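You operate a simulated robot arm through the tools that you are given. There is no shell and no other tool. Be economical: measure what you need, move in short steps, check, and stop when the job is done.

Carry out the task below with a simulated robot arm. There is one attempt and no reset: what you move stays moved.

## Task
Glue the voucher wallet's patch, fold the flap down and weight it.
Fine: glue from the pot over the whole patch before the flap comes down, the brush back in its cup, the paper weight on the middle of the flap. Set down upright: paper weight. A coat counts when it lies all over at full strength: go over it till it gets no stronger.

The check looks at the end state, three seconds after you hand in, the way a careful person would. Anything else that was tipped, shoved, dropped, spilled or broken makes it a failure. Flat cloth is picked up by pressing the open fingertips on it (5 to 10 N) and closing them slowly along it; thin cloth reads only 2 to 8 mm in the jaws.

## Robot
A 7-joint arm with a two-finger parallel gripper, hanging from a carriage that runs on a rail from [-2, -1143] to [2, 1137] (x, y) and turns from -6.999 to 5.009 rad about z. Base frame: it is fixed where the carriage stands at the start and does not move with it; the origin is on the floor, on the carriage's upright axis, x ahead of it, y to its left, z up; the surface under the hand at the start is at about z = 880. Lengths are in mm, angles in rad, forces in N, time in s.
With the tool pointing down near the work surface it reaches from about 220 to 680 mm from the robot's upright axis, wherever it stands. Its first joint turns from -2.897 to 2.897 rad. Places, roughly: glue brush cup [400, -400, 900]; glue pot [400, -300, 900]; wallet flap [200, -500, 1000]; wallet flap middle [200, -500, 1000]. Payload 3.91 kg.
The TCP is the grasp point between the finger pads, 30 mm short of the fingertips. In the tool frame z runs along the fingers and y along their closing line. The gripper opens to 110 mm. The fingers are 20 mm wide and 10 mm thick; the gripper's body (48 by 112 mm) begins 55 mm behind the TCP.
Orientation is told as [roll, pitch, yaw] about the base's x, y, z axes, in that order, counted from this pose: with the fingers straight down and closing along the base's y, the tool's x points along the base's -x, its y along +y and its z along -z.

## Interface
- The arm moves only by the tool arm_command. Its argument "steps" is a list of rows, each a list of 7 numbers: the shift along the base's x, y, z in mm, then the turn, a rotation vector about the base's x, y, z in rad, then the closure in counts, from 0 (fully open) to 255 (shut). In form: [[tx, ty, tz, ax, ay, az, hand], ...]. A call has 1 to 8 rows; each row is the pose to reach, as a shift and turn from the pose commanded when the call began. Each row takes 0.2 s and may step no farther than 50 mm and 0.15 rad from the row before; otherwise, or with a gripper value out of range, the whole call is refused. A pose out of reach is approached as far as the arm can. The call stops where the force on the tool passes 90 N (or 10 N more than at its start, if that is more) or the arm is blocked; 0.2 s more then pass. The fingers move at their own pace (about 108 mm/s each) and stop on an object; they squeeze with about 34 N. The grip force told is the motor's: it shows also when the fingers shut on nothing. Time passes only in rows, and 0.2 s behind the last, so rows that repeat a pose let the fingers close. The reply holds the time, the measured pose of the TCP, the force on the tool along the base axes, the opening and the grip force, in the units named above and with some noise, with the torque about the TCP (base axes, N m) and any sound that the robot's microphone picked up, and new pictures: "show" is both (left out), scene, wrist or none.
- Cameras (640 x 400 px; columns grow to the right, rows downward): "scene" is now at [236, -63.4, 1559.6]; the picture's right is [-0.86, -0.51, 0.00], its down [-0.42, 0.70, -0.58] and it looks along [0.30, -0.50, -0.82] (base axes); focal length 279 px, centre (320, 200). "wrist" rides on the gripper at [72, 17, -103] in the tool frame; the picture's right is [-0.23, 0.97, 0.00], its down [-0.76, -0.18, -0.62] and it looks along [-0.61, -0.14, 0.78] (tool axes); focal length 222 px, centre (320, 200). There is no depth. A picture from a camera that has moved, and an enlarged one, comes with that camera's place and axes in the base frame and with its lens.
- raise_lower(by): slides the trunk up (or, below 0, down) by that many mm; the arm and the scene camera ride with it, the base frame stays. It gives what a move gives, with no picture.
- roll_base(legs): drives the robot by 1 to 6 legs, each [ahead, left, turn to the left] in mm, mm and rad, along the robot's own axes; the way and the turn of a leg run together, so that a leg with both is an arc; at most 1500 mm and 3.142 rad a leg. The arm and the cameras ride along, it lands a little off, and it stops where it bumps. It keeps to its track: a leg is cut to what the track allows. It gives what a move gives, and a new picture of the scene camera.
- turn_head(pan, tilt): turns the head with the scene camera to pan (to the left, within 2.705 rad either way) and tilt (down, from -0.506 to 1.204), counted from straight ahead of the robot. It gives what a move gives, and a new picture of the scene camera.
- inspect(camera, box): a new picture of the part [left, top, right, bottom] of that camera's present view, enlarged. It takes no simulated time.
- job_done(): hands the job in; it is judged then, once.

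Go step by step. Nothing tells you exact positions but the pictures and the camera data: compare them with the known pose of the tool, close in by small moves and look again before you grip or let go. The budget is 120 turns and 260 pictures, counting those below and the enlarged ones. Unless the task says otherwise, let go and move clear before handing in, and close with one line.

The tools are called after "Call:" by a JSON object that holds its "api" and its "payload". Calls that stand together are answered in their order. arm_command: Moves the arm, as the interface text tells. Its arguments: {"type":"object","properties":{"steps":{"type":"array","items":{"type":"array","items":{"type":"number"}}},"show":{"type":"string","enum":["both","scene","wrist","none"]}},"required":["steps"]} The other tools are called the same way: raise_lower (by) slides the trunk up or down; roll_base (legs) drives the base; turn_head (pan, tilt) turns the head that bears the scene camera; inspect (camera, box) takes an enlarged picture of a part of a camera's view; job_done () hands the job in.

At the start:

```text
time: 0.0
ee_pos: [417.8, -346.2, 1256.0]
tool_rot: [-0.002, -0.001, 0.001]
force: [-0.1, 0.1, -0.4]
torque: [-0.04, 0.0, 0.01]
width: 109.9
grasp_force: 0.0
trunk travel left (down, up): [-250.0, 330.0]
robot x, y, heading: [0.2, 1.5, -0.005]
head pan, tilt: [-1.035, 0.955]
```

scene: 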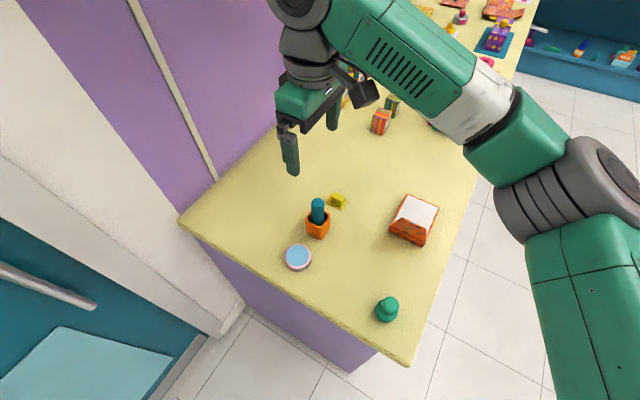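
wrist: 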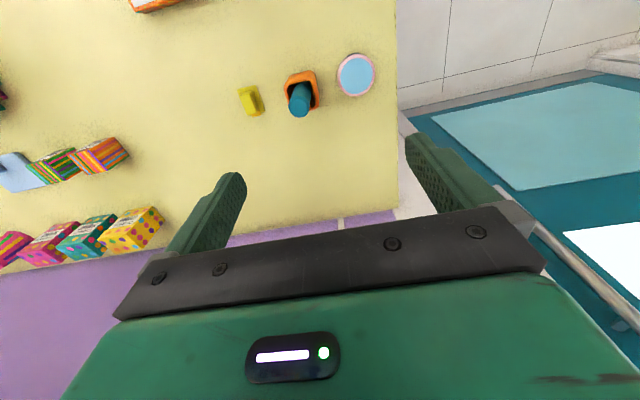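

I see the brush in its orange cup, the glue pot (blue disc), the wallet with its flap, and a green weight, all on the counter. I'll take enlarged views before moving anything.

Call:
{"api": "inspect", "payload": {"camera": "scene", "box": [260, 170, 360, 290]}}

Call:
{"api": "inspect", "payload": {"camera": "scene", "box": [360, 170, 460, 340]}}

Call:
{"api": "inspect", "payload": {"camera": "wrist", "box": [220, 30, 400, 142]}}

```text
3.33 times, centred on (310, 230) of scene
camera zoom: at [236.0, -63.4, 1559.6], right [-0.86, -0.51, 0.0], down [-0.42, 0.7, -0.58], along [0.3, -0.5, -0.82], focal length 931 px, centre (353, 100)
```

zoom: 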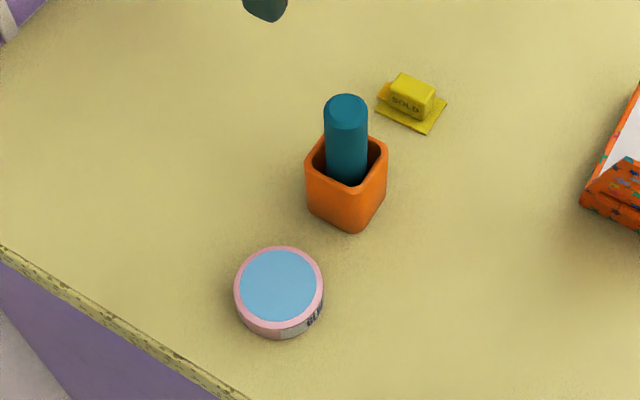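

```text
2.35 times, centred on (410, 255) of scene
camera zoom: at [236.0, -63.4, 1559.6], right [-0.86, -0.51, 0.0], down [-0.42, 0.7, -0.58], along [0.3, -0.5, -0.82], focal length 657 px, centre (108, 71)
```

zoom: 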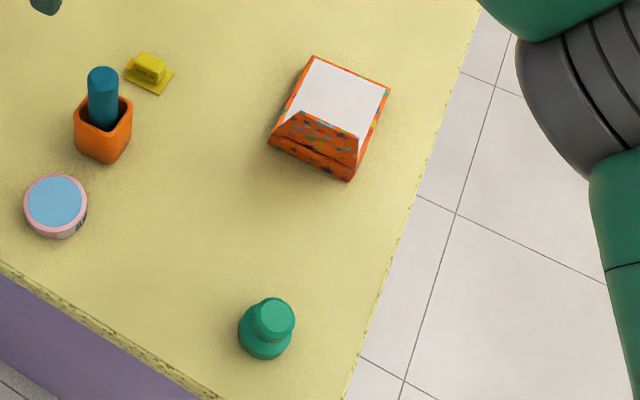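

```text
3.56 times, centred on (310, 86) of wrist
camera zoom: at [345.2, -330.7, 1358.2], right [0.23, 0.97, 0.0], down [0.76, -0.18, 0.62], along [0.61, -0.14, -0.78], focal length 790 px, centre (356, 605)
```

zoom: 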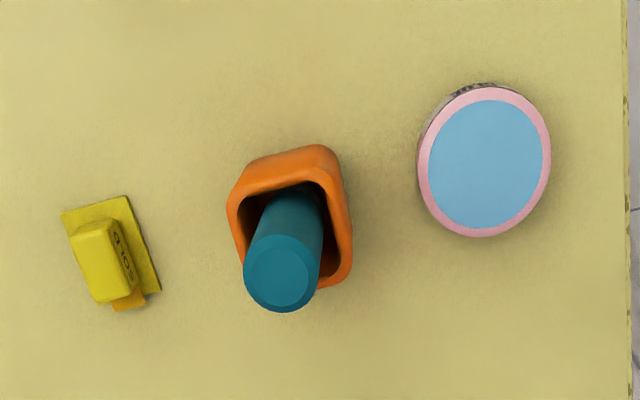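

The wallet's white patch is visible with a patterned flap beside it. I'll swing the wrist camera over to look at the wallet closely.

Call:
{"api": "arm_command", "payload": {"steps": [[-24, -4, -10, 0, 0, -0.14, 0], [-48, -8, -20, 0, 0, -0.28, 0], [-72, -12, -30, 0, 0, -0.42, 0], [-96, -16, -40, 0, 0, -0.56, 0], [-120, -20, -50, 0, 0, -0.7, 0], [-144, -24, -60, 0, 0, -0.84, 0], [-168, -28, -70, 0, 0, -0.98, 0], [-192, -32, -80, 0, 0, -1.12, 0]]}}

```text
time: 1.8
ee_pos: [224.9, -378.9, 1176.6]
tool_rot: [0.0, 0.0, -1.122]
force: [0.4, 0.3, 0.9]
torque: [0.01, 0.0, 0.04]
width: 110.0
grasp_force: 0.1
trunk travel left (down, up): [-250.0, 330.0]
robot x, y, heading: [-3.4, -3.1, 0.0]
head pan, tilt: [-1.035, 0.955]
camera scene: at [236.1, -63.4, 1559.7], right [-0.86, -0.51, 0.0], down [-0.42, 0.7, -0.58], along [0.3, -0.5, -0.82], focal length 279 px, centre (320, 200)
camera wrist: at [208.7, -306.7, 1278.0], right [0.98, 0.22, 0.0], down [0.17, -0.76, 0.62], along [0.14, -0.61, -0.78], focal length 222 px, centre (320, 200)
```

scene: 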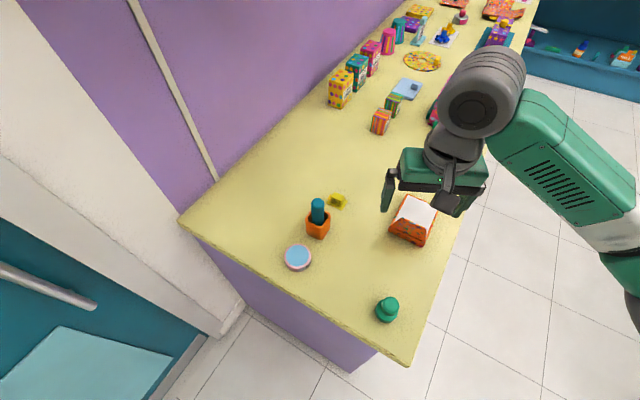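
wrist: 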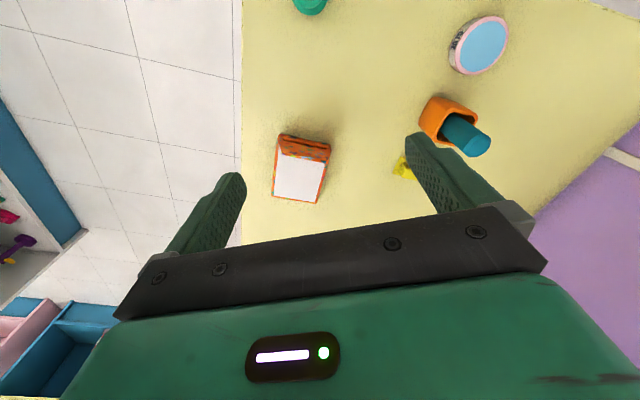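

The wallet is now in the wrist view; let me enlarge it and the other items.

Call:
{"api": "inspect", "payload": {"camera": "wrist", "box": [250, 120, 350, 220]}}

Call:
{"api": "inspect", "payload": {"camera": "scene", "box": [370, 180, 450, 260]}}

Call:
{"api": "inspect", "payload": {"camera": "wrist", "box": [390, 10, 530, 180]}}

```text
4.00 times, centred on (300, 170) of wrist
camera zoom: at [208.7, -306.7, 1278.0], right [0.98, 0.22, 0.0], down [0.17, -0.76, 0.62], along [0.14, -0.61, -0.78], focal length 888 px, centre (400, 320)
```

zoom: 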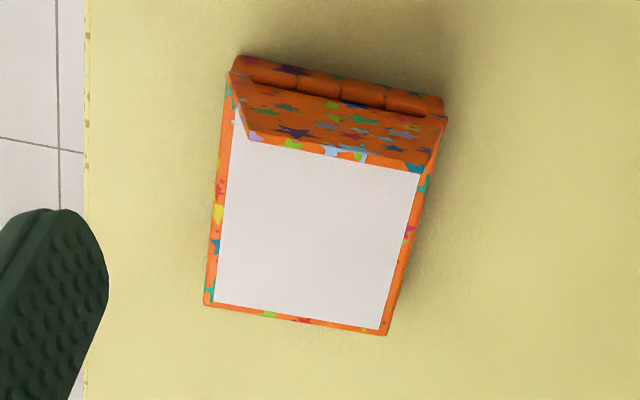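

```text
5.00 times, centred on (410, 220) of scene
camera zoom: at [236.1, -63.4, 1559.7], right [-0.86, -0.51, 0.0], down [-0.42, 0.7, -0.58], along [0.3, -0.5, -0.82], focal length 1396 px, centre (-130, 100)
```

zoom: 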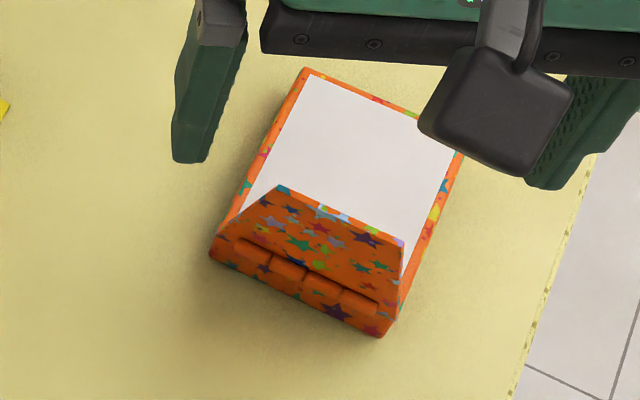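

```text
2.35 times, centred on (460, 95) of wrist
camera zoom: at [208.7, -306.7, 1278.0], right [0.98, 0.22, 0.0], down [0.17, -0.76, 0.62], along [0.14, -0.61, -0.78], focal length 523 px, centre (-9, 447)
```

zoom: 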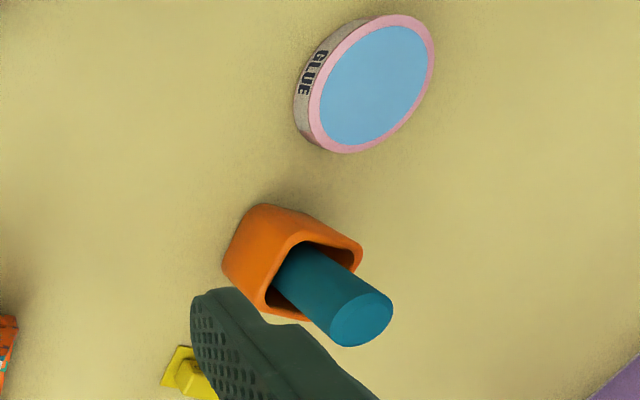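

The flap is hinged on the wallet's +y edge and stands up leaning slightly outward, tip near z≈1010, wallet about x 171–270, y −617…−483. I'll roll along the rail a bit so that everything is in comfortable reach, then look at the brush from a new angle.

Call:
{"api": "roll_base", "payload": {"legs": [[0, -120, 0]]}}

```text
time: 3.0
ee_pos: [225.0, -497.8, 1176.2]
tool_rot: [0.0, 0.0, -1.118]
force: [-0.7, 0.1, -0.2]
torque: [-0.04, 0.0, -0.01]
width: 110.3
grasp_force: 0.0
trunk travel left (down, up): [-250.0, 330.0]
robot x, y, heading: [-1.9, -120.2, -0.003]
head pan, tilt: [-1.035, 0.955]
camera scene: at [235.9, -181.5, 1559.6], right [-0.86, -0.51, 0.0], down [-0.42, 0.7, -0.58], along [0.3, -0.5, -0.82], focal length 279 px, centre (320, 200)
```

scene: 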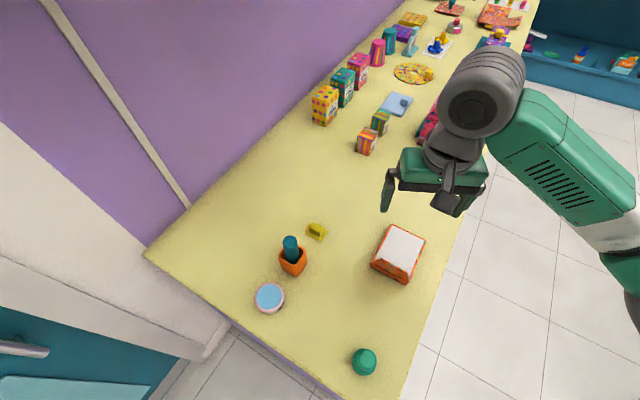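

Now I go above the brush handle (about [433, −384], top z≈1018) staying high, and look.

Call:
{"api": "arm_command", "payload": {"steps": [[35, 19, -10, 0, 0, 0, 0], [70, 38, -20, 0, 0, 0, 0], [105, 57, -30, 0, 0, 0, 0], [140, 76, -40, 0, 0, 0, 0], [175, 95, -50, 0, 0, 0, 0], [208, 114, -60, 0, 0, 0, 0], [208, 114, -60, 0, 0, 0, 0]]}}

```text
time: 4.6
ee_pos: [434.6, -383.4, 1116.1]
tool_rot: [0.001, 0.0, -1.119]
force: [-0.1, -0.1, 0.0]
torque: [-0.02, 0.01, 0.0]
width: 110.0
grasp_force: 0.1
trunk travel left (down, up): [-250.0, 330.0]
robot x, y, heading: [-0.9, -118.5, 0.001]
head pan, tilt: [-1.035, 0.955]
camera scene: at [236.1, -181.4, 1559.7], right [-0.86, -0.51, 0.0], down [-0.42, 0.7, -0.58], along [0.3, -0.5, -0.82], focal length 279 px, centre (320, 200)
camera wrist: at [417.2, -311.5, 1217.4], right [0.98, 0.22, 0.0], down [0.17, -0.76, 0.62], along [0.14, -0.61, -0.78], focal length 222 px, centre (320, 200)
```

scene: 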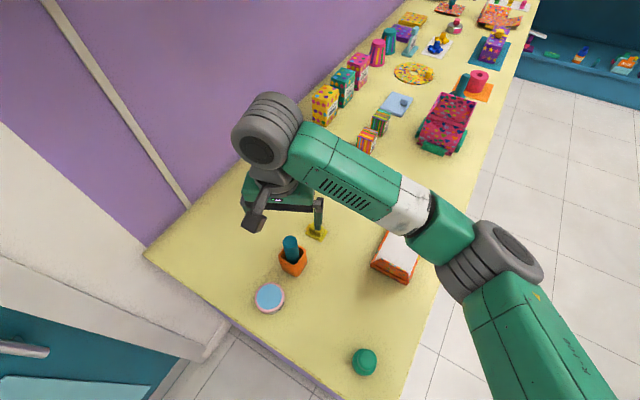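
wrist: 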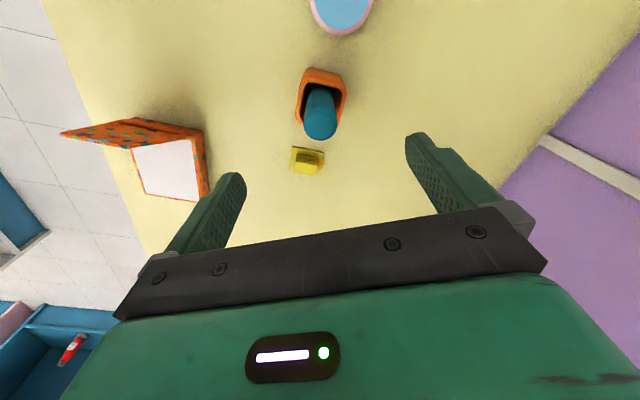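

The gripper is nearly over the handle (≈[435, −388], top z≈1005). Let me enlarge to gauge the cup and handle.

Call:
{"api": "inspect", "payload": {"camera": "wrist", "box": [270, 50, 370, 180]}}

Call:
{"api": "inspect", "payload": {"camera": "scene", "box": [250, 220, 330, 320]}}

```text
3.08 times, centred on (320, 115) of wrist
camera zoom: at [417.2, -311.5, 1217.4], right [0.98, 0.22, 0.0], down [0.17, -0.76, 0.62], along [0.14, -0.61, -0.78], focal length 684 px, centre (320, 462)
```

zoom: 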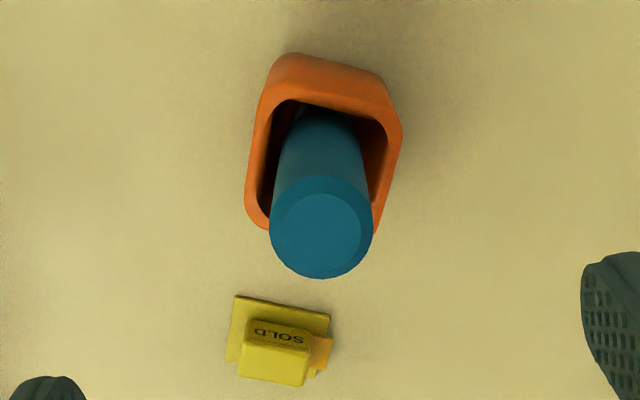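

```text
4.00 times, centred on (290, 270) of scene
camera zoom: at [236.1, -181.4, 1559.7], right [-0.86, -0.51, 0.0], down [-0.42, 0.7, -0.58], along [0.3, -0.5, -0.82], focal length 1117 px, centre (440, -80)
```

zoom: 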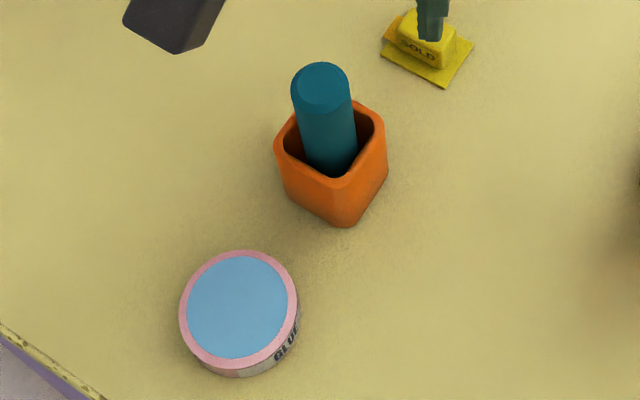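

Handle is about 30 mm thick and upright; the cup rim is near z≈928. I descend straight down with open fingers and close on the upper handle.

Call:
{"api": "arm_command", "payload": {"steps": [[1, -3, -45, 0, 0, 0, 0], [1, -3, -90, 0, 0, 0, 0], [1, -3, -115, 0, 0, 0, 0], [1, -3, -115, 0, 0, 0, 0]]}}

```text
time: 5.6
ee_pos: [434.6, -385.3, 1000.2]
tool_rot: [0.001, 0.0, -1.118]
force: [0.3, -0.5, -0.1]
torque: [0.0, -0.03, 0.0]
width: 109.9
grasp_force: 0.0
trunk travel left (down, up): [-250.0, 330.0]
robot x, y, heading: [0.2, -121.5, 0.002]
head pan, tilt: [-1.035, 0.955]
camera scene: at [235.9, -181.5, 1559.6], right [-0.86, -0.51, 0.0], down [-0.42, 0.7, -0.58], along [0.3, -0.5, -0.82], focal length 279 px, centre (320, 200)
camera wrist: at [418.4, -312.7, 1102.1], right [0.98, 0.22, 0.0], down [0.17, -0.76, 0.62], along [0.14, -0.61, -0.78], focal length 222 px, centre (320, 200)
```

scene: 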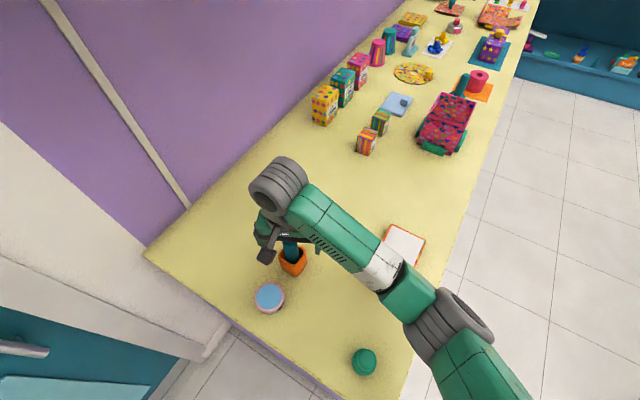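
wrist: 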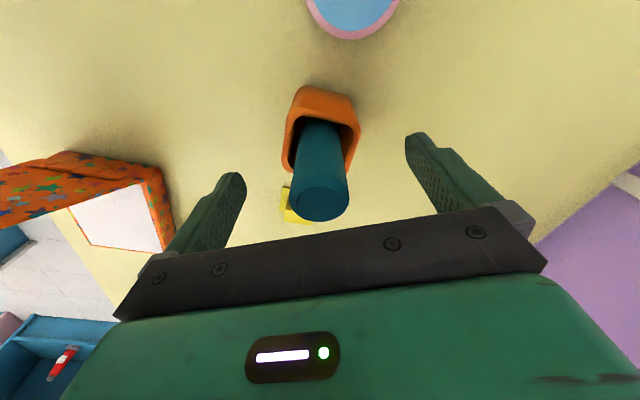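

Aligned well. Lower another 25 mm and close.

Call:
{"api": "arm_command", "payload": {"steps": [[0, -1, -25, 0, 0, 0, 0], [0, -1, -25, 0, 0, 0, 0], [0, -1, -25, 0, 0, 0, 200], [0, -1, -25, 0, 0, 0, 255], [0, -1, -25, 0, 0, 0, 255], [0, -1, -25, 0, 0, 0, 255]]}}

```text
time: 7.0
ee_pos: [434.9, -387.6, 974.9]
tool_rot: [-0.004, 0.0, -1.121]
force: [0.8, 0.1, -4.1]
torque: [-0.35, 0.36, -0.64]
width: 69.2
grasp_force: 45.4
trunk travel left (down, up): [-250.0, 330.0]
robot x, y, heading: [-0.2, -114.9, -0.003]
head pan, tilt: [-1.035, 0.955]
camera scene: at [235.8, -181.5, 1559.5], right [-0.86, -0.51, 0.0], down [-0.42, 0.7, -0.58], along [0.3, -0.5, -0.82], focal length 279 px, centre (320, 200)
camera wrist: at [417.9, -314.8, 1077.5], right [0.98, 0.22, 0.0], down [0.17, -0.76, 0.62], along [0.14, -0.61, -0.78], focal length 222 px, centre (320, 200)
```

scene: 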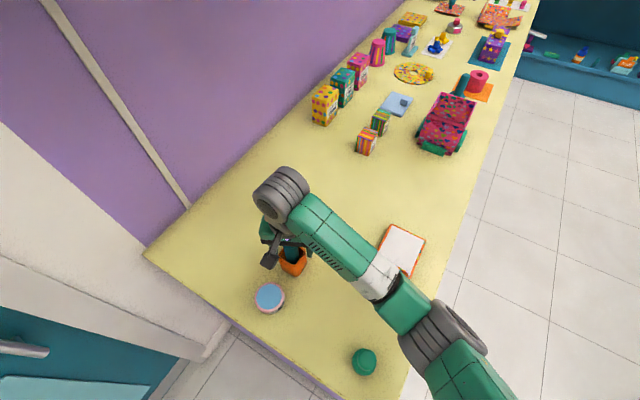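
wrist: 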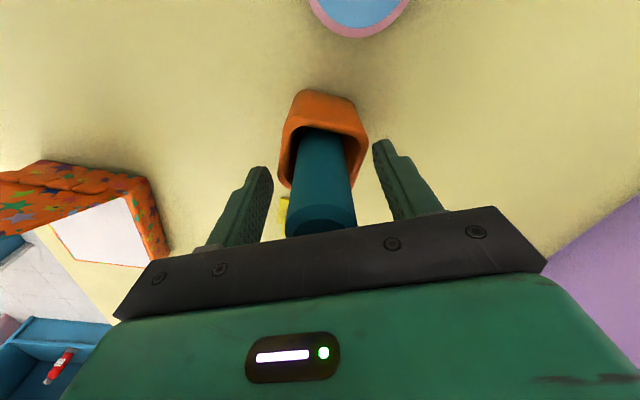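

The fingers stopped at 69 mm — they're on the cup's rim, not the handle. I open, rise, and look.

Call:
{"api": "arm_command", "payload": {"steps": [[0, 0, 0, 0, 0, 0, 100], [0, 0, 0, 0, 0, 0, 0], [0, 0, 0, 0, 0, 0, 0], [0, 0, 15, 0, 0, 0, 0], [0, 0, 30, 0, 0, 0, 0], [0, 0, 30, 0, 0, 0, 0]]}}

Call:
{"api": "inspect", "payload": {"camera": "wrist", "box": [220, 70, 420, 240]}}

Call:
{"api": "inspect", "payload": {"camera": "scene", "box": [240, 210, 340, 310]}}

```text
time: 8.4
ee_pos: [434.8, -386.8, 1006.9]
tool_rot: [0.002, 0.0, -1.118]
force: [0.0, 0.0, 0.7]
torque: [-0.03, 0.0, 0.01]
width: 109.8
grasp_force: 0.2
trunk travel left (down, up): [-250.0, 330.0]
robot x, y, heading: [2.1, -117.0, 0.002]
head pan, tilt: [-1.035, 0.955]
camera scene: at [235.9, -181.5, 1559.6], right [-0.86, -0.51, 0.0], down [-0.42, 0.7, -0.58], along [0.3, -0.5, -0.82], focal length 279 px, centre (320, 200)
camera wrist: at [418.2, -315.1, 1109.1], right [0.98, 0.22, 0.0], down [0.17, -0.76, 0.62], along [0.14, -0.61, -0.78], focal length 222 px, centre (320, 200)
```

scene: 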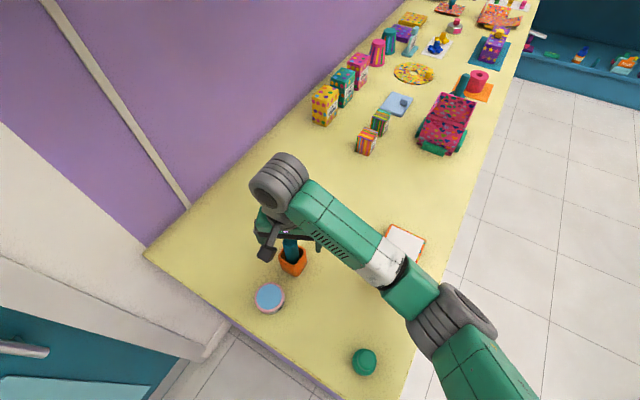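
wrist: 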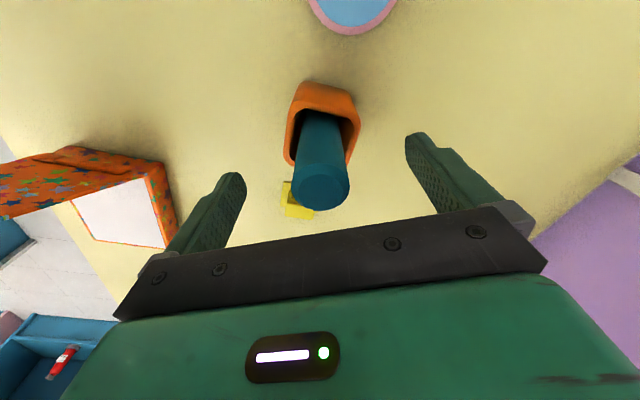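

```text
2.35 times, centred on (320, 155) of wrist
camera zoom: at [418.2, -315.1, 1109.1], right [0.98, 0.22, 0.0], down [0.17, -0.76, 0.62], along [0.14, -0.61, -0.78], focal length 523 px, centre (320, 306)
```

zoom: 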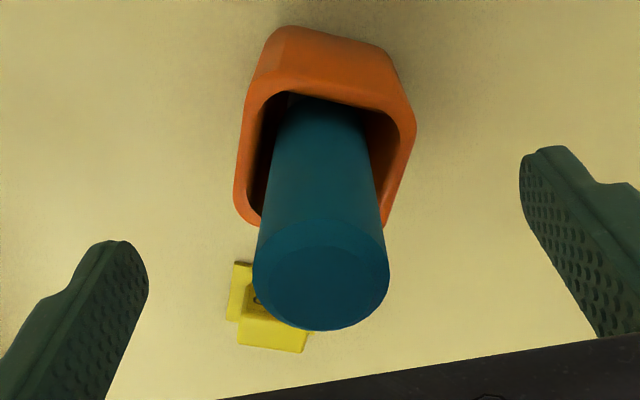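

```text
4.00 times, centred on (290, 260) of scene
camera zoom: at [235.9, -181.5, 1559.6], right [-0.86, -0.51, 0.0], down [-0.42, 0.7, -0.58], along [0.3, -0.5, -0.82], focal length 1117 px, centre (440, -40)
```

zoom: 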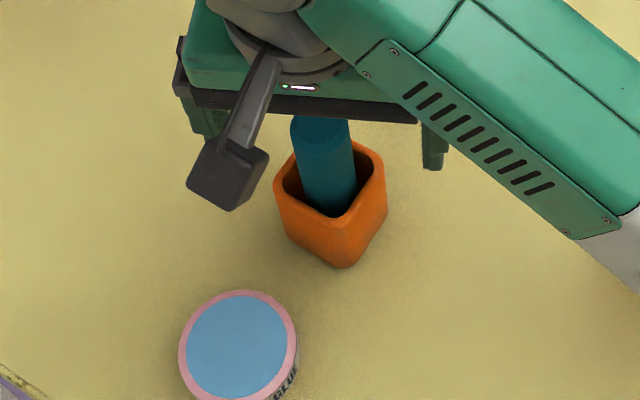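

The cup is unmoved; its rim is at about z≈950, handle top ≈1003. I'll grip with the TCP at z≈986, tips just above the rim.

Call:
{"api": "arm_command", "payload": {"steps": [[0, 0, -20, 0, 0, 0, 0], [0, 0, -20, 0, 0, 0, 0], [0, 0, -20, 0, 0, 0, 130], [0, 0, -20, 0, 0, 0, 200], [0, 0, -20, 0, 0, 0, 255], [0, 0, -20, 0, 0, 0, 255]], "show": "wrist"}}

```text
time: 9.8
ee_pos: [435.2, -387.4, 987.7]
tool_rot: [0.001, 0.0, -1.12]
force: [0.1, -0.5, 0.1]
torque: [-0.02, 0.03, 0.0]
width: 30.5
grasp_force: 34.1
trunk travel left (down, up): [-250.0, 330.0]
robot x, y, heading: [-0.6, -116.8, 0.001]
head pan, tilt: [-1.035, 0.955]
camera wrist: at [418.8, -314.9, 1088.7], right [0.98, 0.22, 0.0], down [0.17, -0.76, 0.62], along [0.14, -0.61, -0.78], focal length 222 px, centre (320, 200)
```

wrist: 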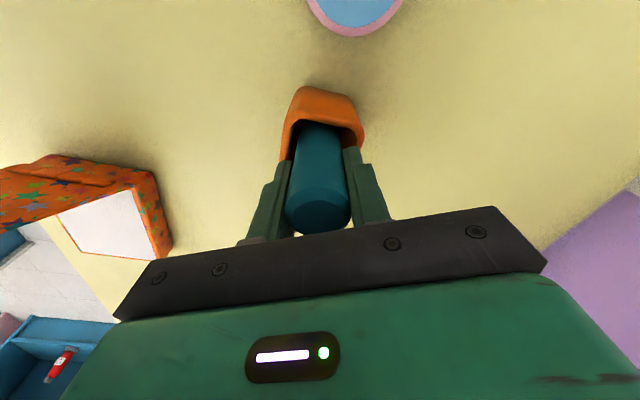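

The handle is gripped (30.5 mm, TCP [435, −387, 987]). Lifting straight up, watching the cup.

Call:
{"api": "arm_command", "payload": {"steps": [[0, 0, 20, 0, 0, 0, 255], [0, 0, 45, 0, 0, 0, 255], [0, 0, 80, 0, 0, 0, 255], [0, 0, 115, 0, 0, 0, 255], [0, 0, 140, 0, 0, 0, 255], [0, 0, 140, 0, 0, 0, 255]]}}

Call:
{"api": "inspect", "payload": {"camera": "scene", "box": [220, 180, 340, 310]}}

Call:
{"api": "inspect", "payload": {"camera": "wrist", "box": [240, 30, 400, 240]}}

```text
time: 11.2
ee_pos: [435.1, -385.1, 1126.2]
tool_rot: [0.001, -0.001, -1.12]
force: [0.5, -0.5, -0.5]
torque: [0.01, -0.01, 0.02]
width: 30.7
grasp_force: 34.1
trunk travel left (down, up): [-250.0, 330.0]
robot x, y, heading: [2.2, -118.3, -0.003]
head pan, tilt: [-1.035, 0.955]
camera scene: at [235.9, -181.5, 1559.6], right [-0.86, -0.51, 0.0], down [-0.42, 0.7, -0.58], along [0.3, -0.5, -0.82], focal length 279 px, centre (320, 200)
camera wrist: at [418.7, -313.7, 1228.0], right [0.98, 0.22, 0.0], down [0.17, -0.76, 0.62], along [0.14, -0.61, -0.78], focal length 222 px, centre (320, 200)
```

scene: 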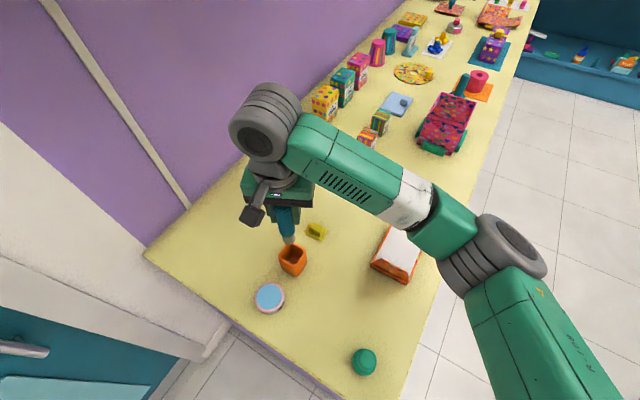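
wrist: 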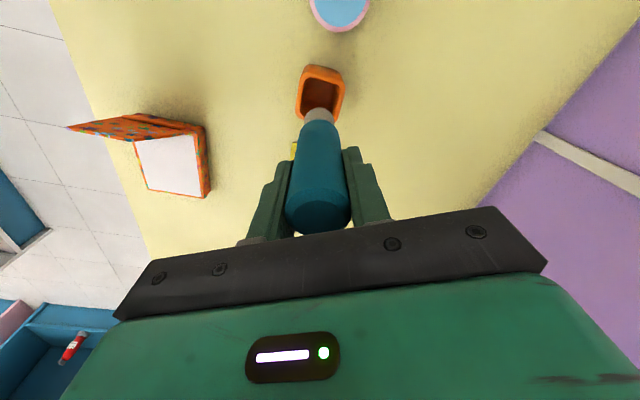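

```text
3.08 times, centred on (280, 245) of scene
camera zoom: at [235.9, -181.5, 1559.6], right [-0.86, -0.51, 0.0], down [-0.42, 0.7, -0.58], along [0.3, -0.5, -0.82], focal length 859 px, centre (443, 62)
```

zoom: 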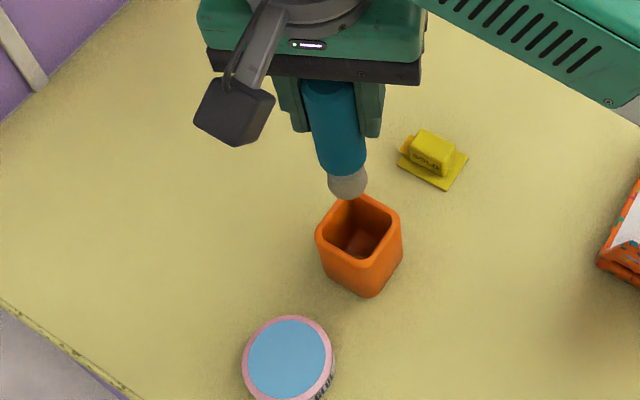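

```text
1.90 times, centred on (320, 135) of wrist
camera zoom: at [418.7, -313.7, 1228.0], right [0.98, 0.22, 0.0], down [0.17, -0.76, 0.62], along [0.14, -0.61, -0.78], focal length 423 px, centre (320, 324)
```

zoom: 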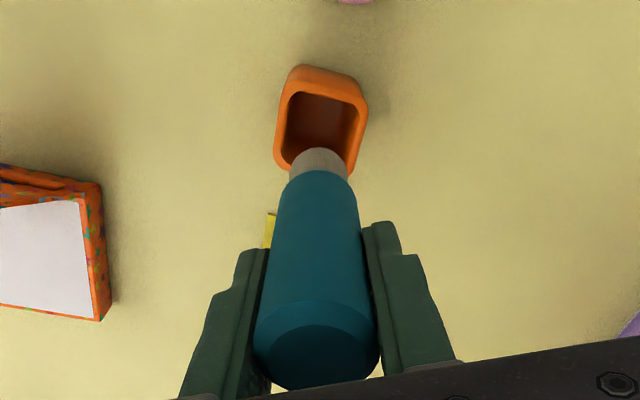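

The brush (tip about 105 mm below the TCP) is out and the cup stands. The pot's centre is about [438, −290] with the surface near z≈893. I move over it and lower to look.

Call:
{"api": "arm_command", "payload": {"steps": [[1, 35, 0, 0, 0, 0, 255], [2, 70, 0, 0, 0, 0, 255], [3, 97, -30, 0, 0, 0, 255], [3, 97, -70, 0, 0, 0, 255], [3, 97, -100, 0, 0, 0, 255], [3, 97, -100, 0, 0, 0, 255]]}}

Call:
{"api": "inspect", "payload": {"camera": "scene", "box": [210, 210, 330, 340]}}

Call:
{"api": "inspect", "payload": {"camera": "wrist", "box": [240, 30, 400, 240]}}

```text
time: 12.6
ee_pos: [439.5, -291.0, 1025.9]
tool_rot: [-0.001, -0.001, -1.118]
force: [-0.1, 0.6, 0.5]
torque: [-0.01, -0.01, 0.01]
width: 30.8
grasp_force: 34.0
trunk travel left (down, up): [-250.0, 330.0]
robot x, y, heading: [-2.5, -116.4, -0.0]
head pan, tilt: [-1.035, 0.955]
camera scene: at [235.8, -181.4, 1559.6], right [-0.86, -0.51, 0.0], down [-0.42, 0.7, -0.58], along [0.3, -0.5, -0.82], focal length 279 px, centre (320, 200)
camera wrist: at [421.7, -218.0, 1128.4], right [0.98, 0.22, 0.0], down [0.17, -0.76, 0.62], along [0.14, -0.61, -0.78], focal length 222 px, centre (320, 200)
```

scene: 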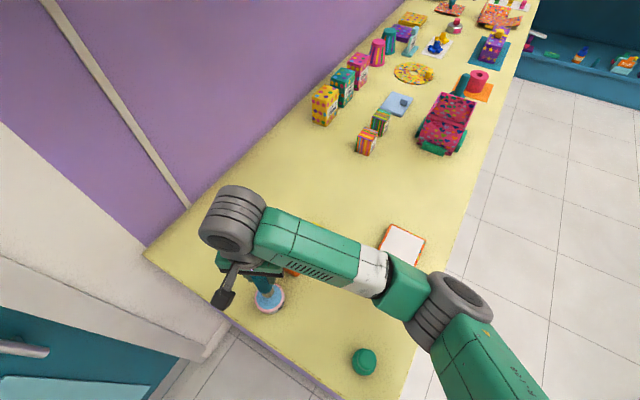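
wrist: 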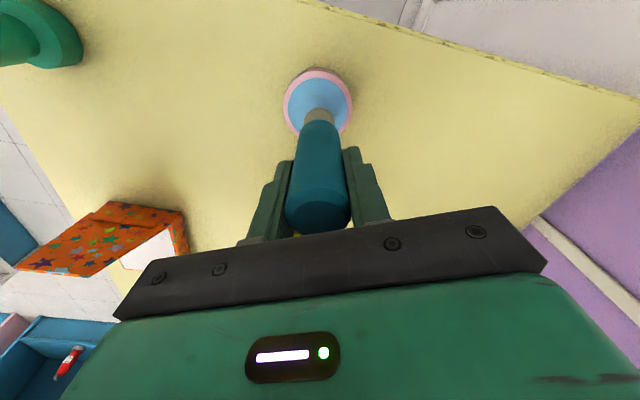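

```text
3.08 times, centred on (270, 275) of scene
camera zoom: at [235.8, -181.4, 1559.6], right [-0.86, -0.51, 0.0], down [-0.42, 0.7, -0.58], along [0.3, -0.5, -0.82], focal length 859 px, centre (474, -31)
```

zoom: 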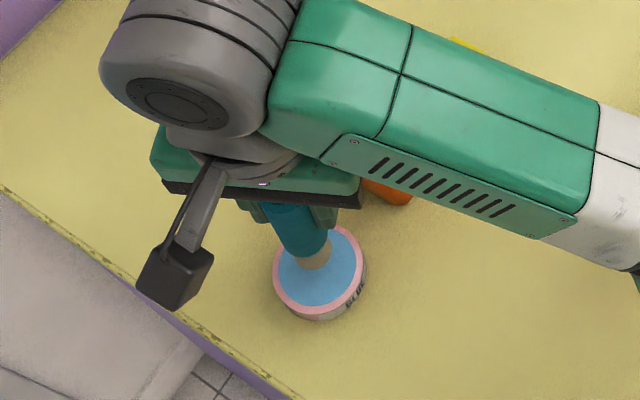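

```text
1.90 times, centred on (320, 135) of wrist
camera zoom: at [421.7, -218.0, 1128.4], right [0.98, 0.22, 0.0], down [0.17, -0.76, 0.62], along [0.14, -0.61, -0.78], focal length 423 px, centre (320, 324)
```

zoom: 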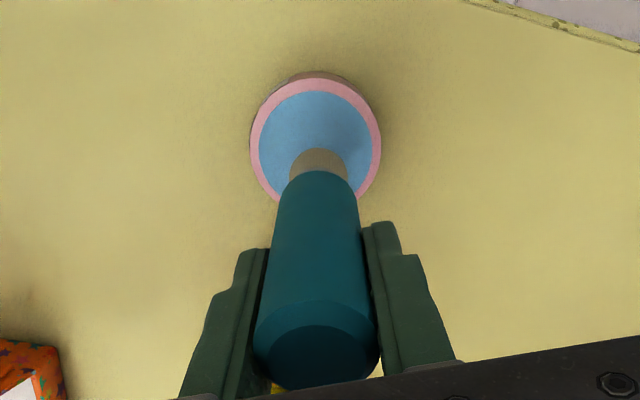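

The tip hangs over the pot. Lowering in small steps into the glue.

Call:
{"api": "arm_command", "payload": {"steps": [[-1, 2, -12, 0, 0, 0, 255], [-1, 2, -22, 0, 0, 0, 255], [-1, 2, -27, 0, 0, 0, 255], [-1, 2, -27, 0, 0, 0, 255]], "show": "wrist"}}

Call:
{"api": "inspect", "payload": {"camera": "wrist", "box": [260, 50, 380, 150]}}

```text
time: 13.6
ee_pos: [438.4, -292.0, 1002.4]
tool_rot: [0.001, -0.002, -1.121]
force: [-9.8, -2.3, 56.0]
torque: [-0.36, 0.82, -0.02]
width: 31.4
grasp_force: 33.9
trunk travel left (down, up): [-250.0, 330.0]
robot x, y, heading: [-0.8, -117.8, -0.001]
head pan, tilt: [-1.035, 0.955]
camera wrist: at [421.3, -218.8, 1104.1], right [0.98, 0.22, 0.0], down [0.17, -0.76, 0.63], along [0.14, -0.61, -0.78], focal length 222 px, centre (320, 200)
```

wrist: 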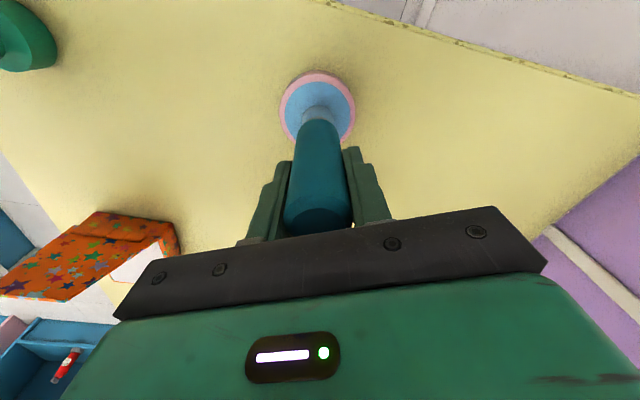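

```text
4.00 times, centred on (320, 100) of wrist
camera zoom: at [421.3, -218.8, 1104.1], right [0.98, 0.22, 0.0], down [0.17, -0.76, 0.63], along [0.14, -0.61, -0.78], focal length 888 px, centre (320, 600)
```

zoom: 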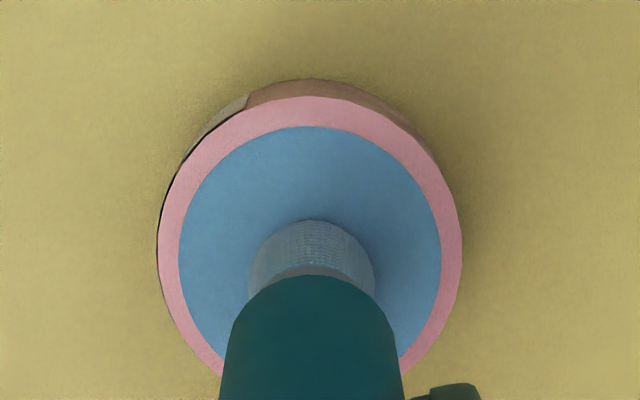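

Contact with the glue was firm (56 N) and the bristles took the blue colour. I back off upward at once.

Call:
{"api": "arm_command", "payload": {"steps": [[0, 0, 5, 0, 0, 0, 255], [0, 0, 30, 0, 0, 0, 255], [0, 0, 70, 0, 0, 0, 255], [0, 0, 120, 0, 0, 0, 255], [0, 0, 120, 0, 0, 0, 255]]}}

Call:
{"api": "inspect", "payload": {"camera": "wrist", "box": [240, 0, 400, 240]}}

Call:
{"api": "inspect", "payload": {"camera": "scene", "box": [210, 180, 330, 330]}}

```text
time: 14.8
ee_pos: [436.2, -286.8, 1120.6]
tool_rot: [0.001, 0.0, -1.118]
force: [-0.7, -0.4, -1.1]
torque: [0.02, 0.0, -0.02]
width: 30.8
grasp_force: 34.2
trunk travel left (down, up): [-250.0, 330.0]
robot x, y, heading: [-1.9, -117.9, 0.002]
head pan, tilt: [-1.035, 0.955]
camera scene: at [236.0, -181.5, 1559.6], right [-0.86, -0.51, 0.0], down [-0.42, 0.7, -0.58], along [0.3, -0.5, -0.82], focal length 279 px, centre (320, 200)
camera wrist: at [420.5, -214.7, 1222.3], right [0.98, 0.22, 0.0], down [0.17, -0.76, 0.62], along [0.14, -0.61, -0.78], focal length 222 px, centre (320, 200)
```

scene: 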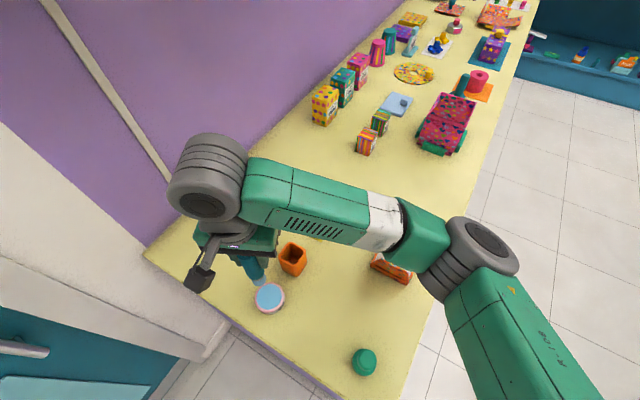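
wrist: 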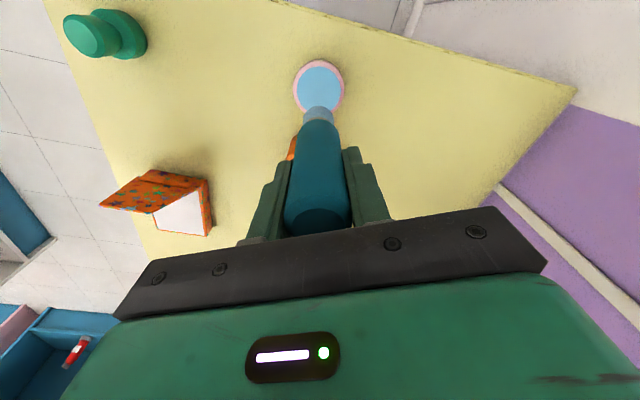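

```text
1.67 times, centred on (320, 120) of wrist
camera zoom: at [420.5, -214.7, 1222.3], right [0.98, 0.22, 0.0], down [0.17, -0.76, 0.62], along [0.14, -0.61, -0.78], focal length 370 px, centre (320, 333)
```

zoom: 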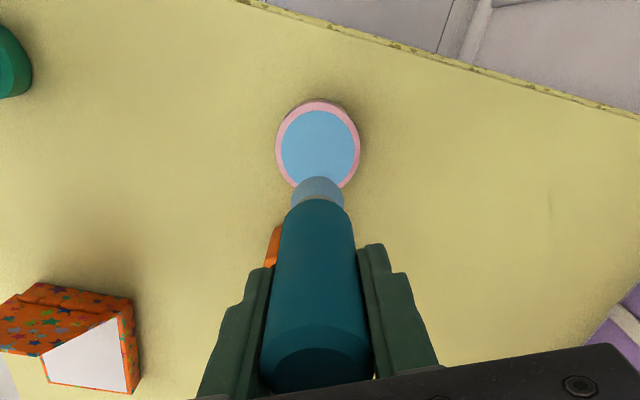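

```text
2.67 times, centred on (270, 255) of scene
camera zoom: at [236.0, -181.5, 1559.6], right [-0.86, -0.51, 0.0], down [-0.42, 0.7, -0.58], along [0.3, -0.5, -0.82], focal length 745 px, centre (453, 53)
```

zoom: 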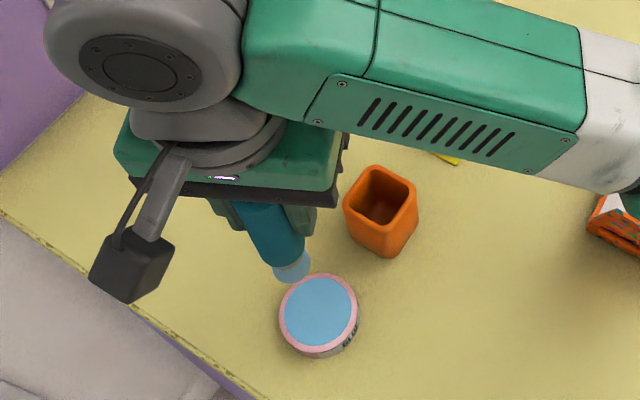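

The brush is loaded with glue and the pot is unmoved. I carry it high over to the wallet, entering from the +x side, aligning the gripper with the wallet.

Call:
{"api": "arm_command", "payload": {"steps": [[-20, -35, 20, 0, 0, -0.11, 255], [-40, -75, 20, 0, 0, -0.22, 255], [-65, -115, 20, 0, 0, -0.33, 255], [-90, -155, 20, 0, 0, -0.45, 255], [-115, -195, 20, 0, 0, -0.45, 255], [-150, -228, 20, 0, 0, -0.45, 255], [-185, -258, 10, 0, 0, -0.45, 255], [-185, -258, 10, 0, 0, -0.45, 255]]}}

Call:
{"api": "inspect", "payload": {"camera": "wrist", "box": [180, 30, 420, 240]}}

Call:
{"api": "inspect", "payload": {"camera": "scene", "box": [340, 200, 460, 310]}}

```text
time: 16.6
ee_pos: [252.0, -544.4, 1128.2]
tool_rot: [0.0, 0.0, -1.569]
force: [0.0, 0.0, -1.0]
torque: [0.0, 0.01, 0.0]
width: 30.6
grasp_force: 34.2
trunk travel left (down, up): [-250.0, 330.0]
robot x, y, heading: [0.8, -114.7, 0.002]
head pan, tilt: [-1.035, 0.955]
camera scene: at [235.7, -181.5, 1559.6], right [-0.86, -0.51, 0.0], down [-0.42, 0.7, -0.58], along [0.3, -0.5, -0.82], focal length 279 px, centre (320, 200)
camera wrist: at [268.1, -473.0, 1230.8], right [0.97, -0.23, 0.0], down [-0.18, -0.76, 0.62], along [-0.14, -0.61, -0.78], focal length 222 px, centre (320, 200)
```

scene: 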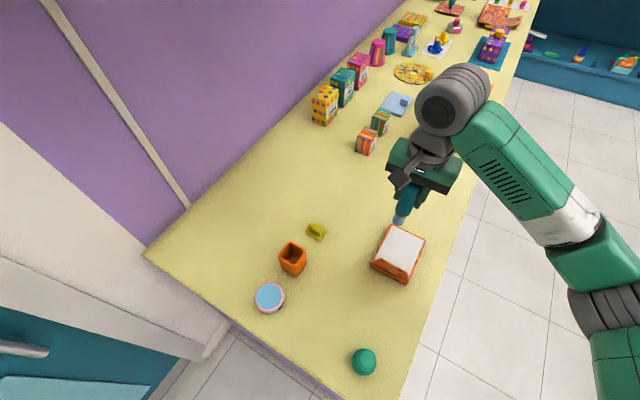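
wrist: 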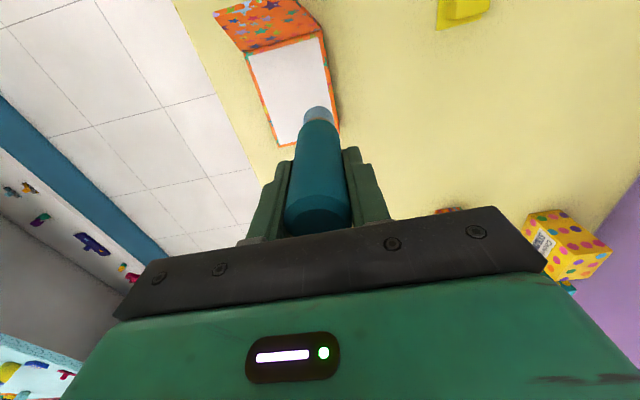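

```text
1.90 times, centred on (300, 135) of wrist
camera zoom: at [268.1, -473.0, 1230.8], right [0.97, -0.23, 0.0], down [-0.18, -0.76, 0.62], along [-0.14, -0.61, -0.78], focal length 423 px, centre (358, 324)
```

zoom: 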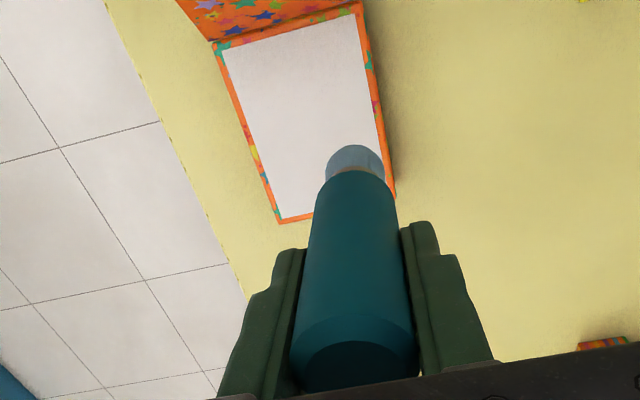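

```text
3.64 times, centred on (400, 255) of scene
camera zoom: at [235.7, -181.5, 1559.6], right [-0.86, -0.51, 0.0], down [-0.42, 0.7, -0.58], along [0.3, -0.5, -0.82], focal length 1016 px, centre (29, 0)
```

zoom: 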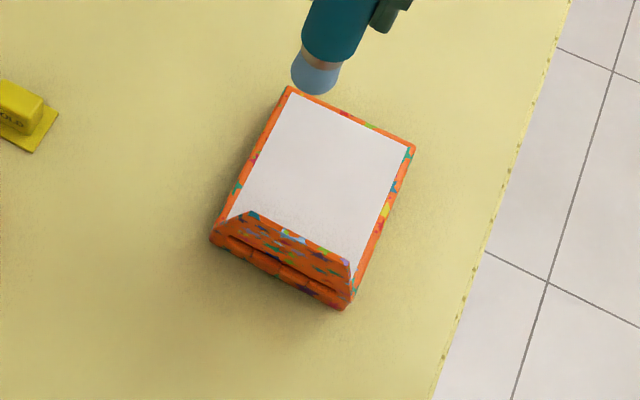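

The patch spans about x 172–266, y −613…−487, and the flap doesn't cover it. I lower the brush over the patch's middle to find contact height.

Call:
{"api": "arm_command", "payload": {"steps": [[-33, -6, -30, 0, 0, 0, 255], [-33, -6, -70, 0, 0, 0, 255], [-33, -6, -105, 0, 0, 0, 255], [-33, -6, -121, 0, 0, 0, 255], [-33, -6, -121, 0, 0, 0, 255]]}}

Call:
{"api": "inspect", "payload": {"camera": "scene", "box": [340, 200, 460, 310]}}

```text
time: 17.8
ee_pos: [218.0, -550.9, 1007.4]
tool_rot: [0.001, 0.0, -1.567]
force: [-1.2, -0.4, -0.8]
torque: [0.01, 0.03, -0.03]
width: 30.5
grasp_force: 33.7
trunk travel left (down, up): [-250.0, 330.0]
robot x, y, heading: [1.4, -118.6, -0.001]
head pan, tilt: [-1.035, 0.955]
camera scene: at [235.9, -181.5, 1559.6], right [-0.86, -0.51, 0.0], down [-0.42, 0.7, -0.58], along [0.3, -0.5, -0.82], focal length 279 px, centre (320, 200)
camera wrist: at [234.6, -479.2, 1109.2], right [0.97, -0.23, 0.0], down [-0.18, -0.76, 0.62], along [-0.14, -0.61, -0.78], focal length 222 px, centre (320, 200)
```

scene: 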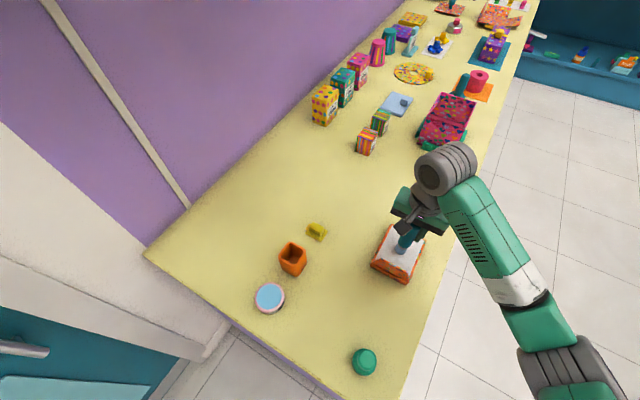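
wrist: 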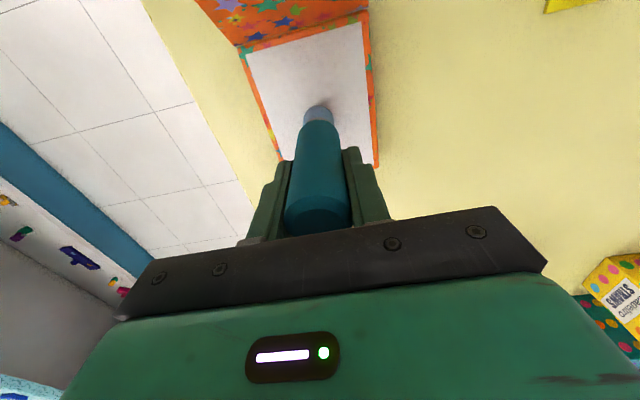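

```text
3.64 times, centred on (400, 255) of scene
camera zoom: at [235.9, -181.5, 1559.6], right [-0.86, -0.51, 0.0], down [-0.42, 0.7, -0.58], along [0.3, -0.5, -0.82], focal length 1016 px, centre (29, 0)
```

zoom: 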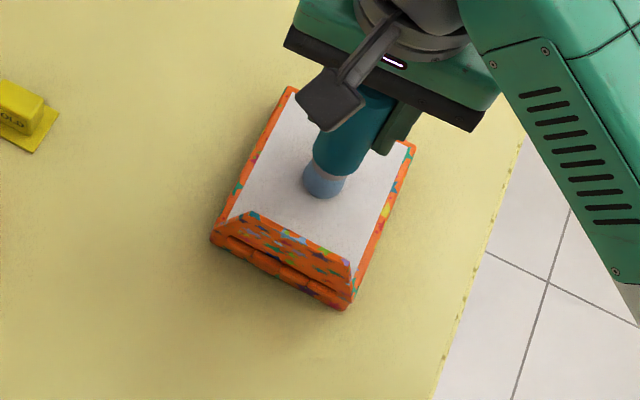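

No contact at z=1007; lowering a few millimetres more.

Call:
{"api": "arm_command", "payload": {"steps": [[0, 0, -3, 0, 0, 0, 255], [0, 0, -6, 0, 0, 0, 255], [0, 0, -6, 0, 0, 0, 255]], "show": "none"}}

```text
time: 18.6
ee_pos: [217.3, -555.0, 1003.5]
tool_rot: [0.003, -0.006, -1.569]
force: [-6.8, 3.9, 56.1]
torque: [0.22, 0.63, -0.02]
width: 31.0
grasp_force: 33.4
trunk travel left (down, up): [-250.0, 330.0]
robot x, y, heading: [-0.6, -116.6, -0.001]
head pan, tilt: [-1.035, 0.955]
```

Contact at about TCP z≈1004. I ease the pressure and check.

Call:
{"api": "arm_command", "payload": {"steps": [[0, 0, 3, 0, 0, 0, 255], [0, 0, 3, 0, 0, 0, 255]], "show": "none"}}

Call:
{"api": "inspect", "payload": {"camera": "scene", "box": [360, 210, 440, 290]}}

```text
time: 19.2
ee_pos: [218.9, -554.0, 1003.2]
tool_rot: [-0.001, 0.001, -1.569]
force: [-2.2, -7.9, 9.4]
torque: [-0.83, 0.2, 0.03]
width: 30.7
grasp_force: 33.9
trunk travel left (down, up): [-250.0, 330.0]
robot x, y, heading: [1.5, -118.6, -0.001]
head pan, tilt: [-1.035, 0.955]
```

```text
5.00 times, centred on (400, 250) of scene
camera zoom: at [235.9, -183.0, 1559.2], right [-0.86, -0.51, 0.0], down [-0.42, 0.7, -0.58], along [0.3, -0.5, -0.82], focal length 1396 px, centre (-80, -50)
```

zoom: 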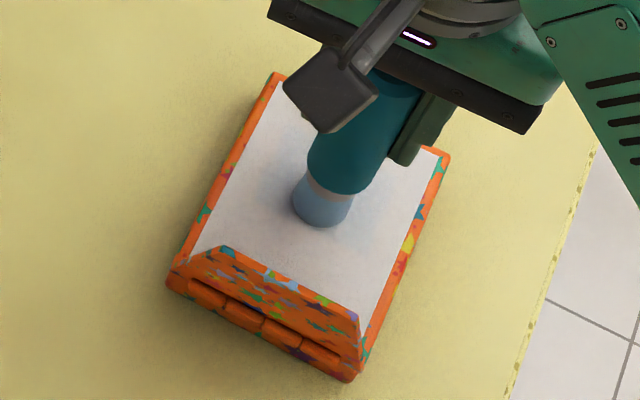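

Light contact now (9 N). A trial short stroke to see colour deposit and whether the wallet stays put.

Call:
{"api": "arm_command", "payload": {"steps": [[0, 10, 0, 0, 0, 0, 255], [0, 20, 0, 0, 0, 0, 255], [0, 30, 0, 0, 0, 0, 255], [0, 20, 0, 0, 0, 0, 255], [0, 0, 0, 0, 0, 0, 255], [0, -20, 0, 0, 0, 0, 255]], "show": "none"}}

Call:
{"api": "inspect", "payload": {"camera": "scene", "box": [360, 210, 440, 290]}}

Call:
{"api": "inspect", "payload": {"camera": "wrist", "box": [200, 0, 420, 180]}}

```text
time: 20.6
ee_pos: [217.2, -571.4, 1005.2]
tool_rot: [0.0, 0.0, -1.57]
force: [-0.4, 0.0, 0.0]
torque: [-0.01, -0.01, 0.02]
width: 30.8
grasp_force: 34.4
trunk travel left (down, up): [-250.0, 330.0]
robot x, y, heading: [-0.5, -118.8, 0.0]
head pan, tilt: [-1.035, 0.955]
```

```text
5.00 times, centred on (400, 250) of scene
camera zoom: at [235.9, -181.5, 1559.6], right [-0.86, -0.51, 0.0], down [-0.42, 0.7, -0.58], along [0.3, -0.5, -0.82], focal length 1396 px, centre (-80, -50)
```

zoom: 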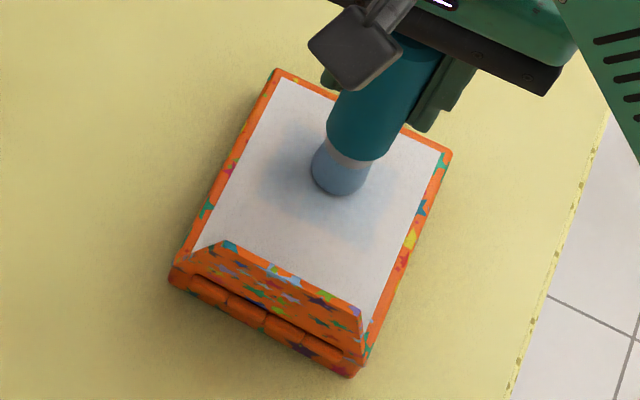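

```text
2.22 times, centred on (310, 90) of wrist
camera zoom: at [233.8, -499.9, 1107.5], right [0.97, -0.23, 0.0], down [-0.18, -0.76, 0.62], along [-0.14, -0.61, -0.78], focal length 494 px, centre (342, 444)
```

zoom: 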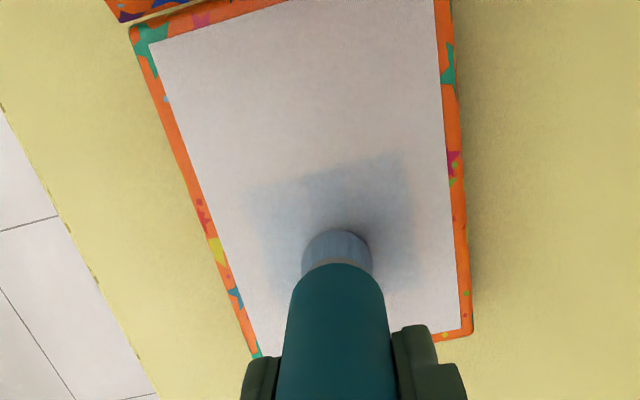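

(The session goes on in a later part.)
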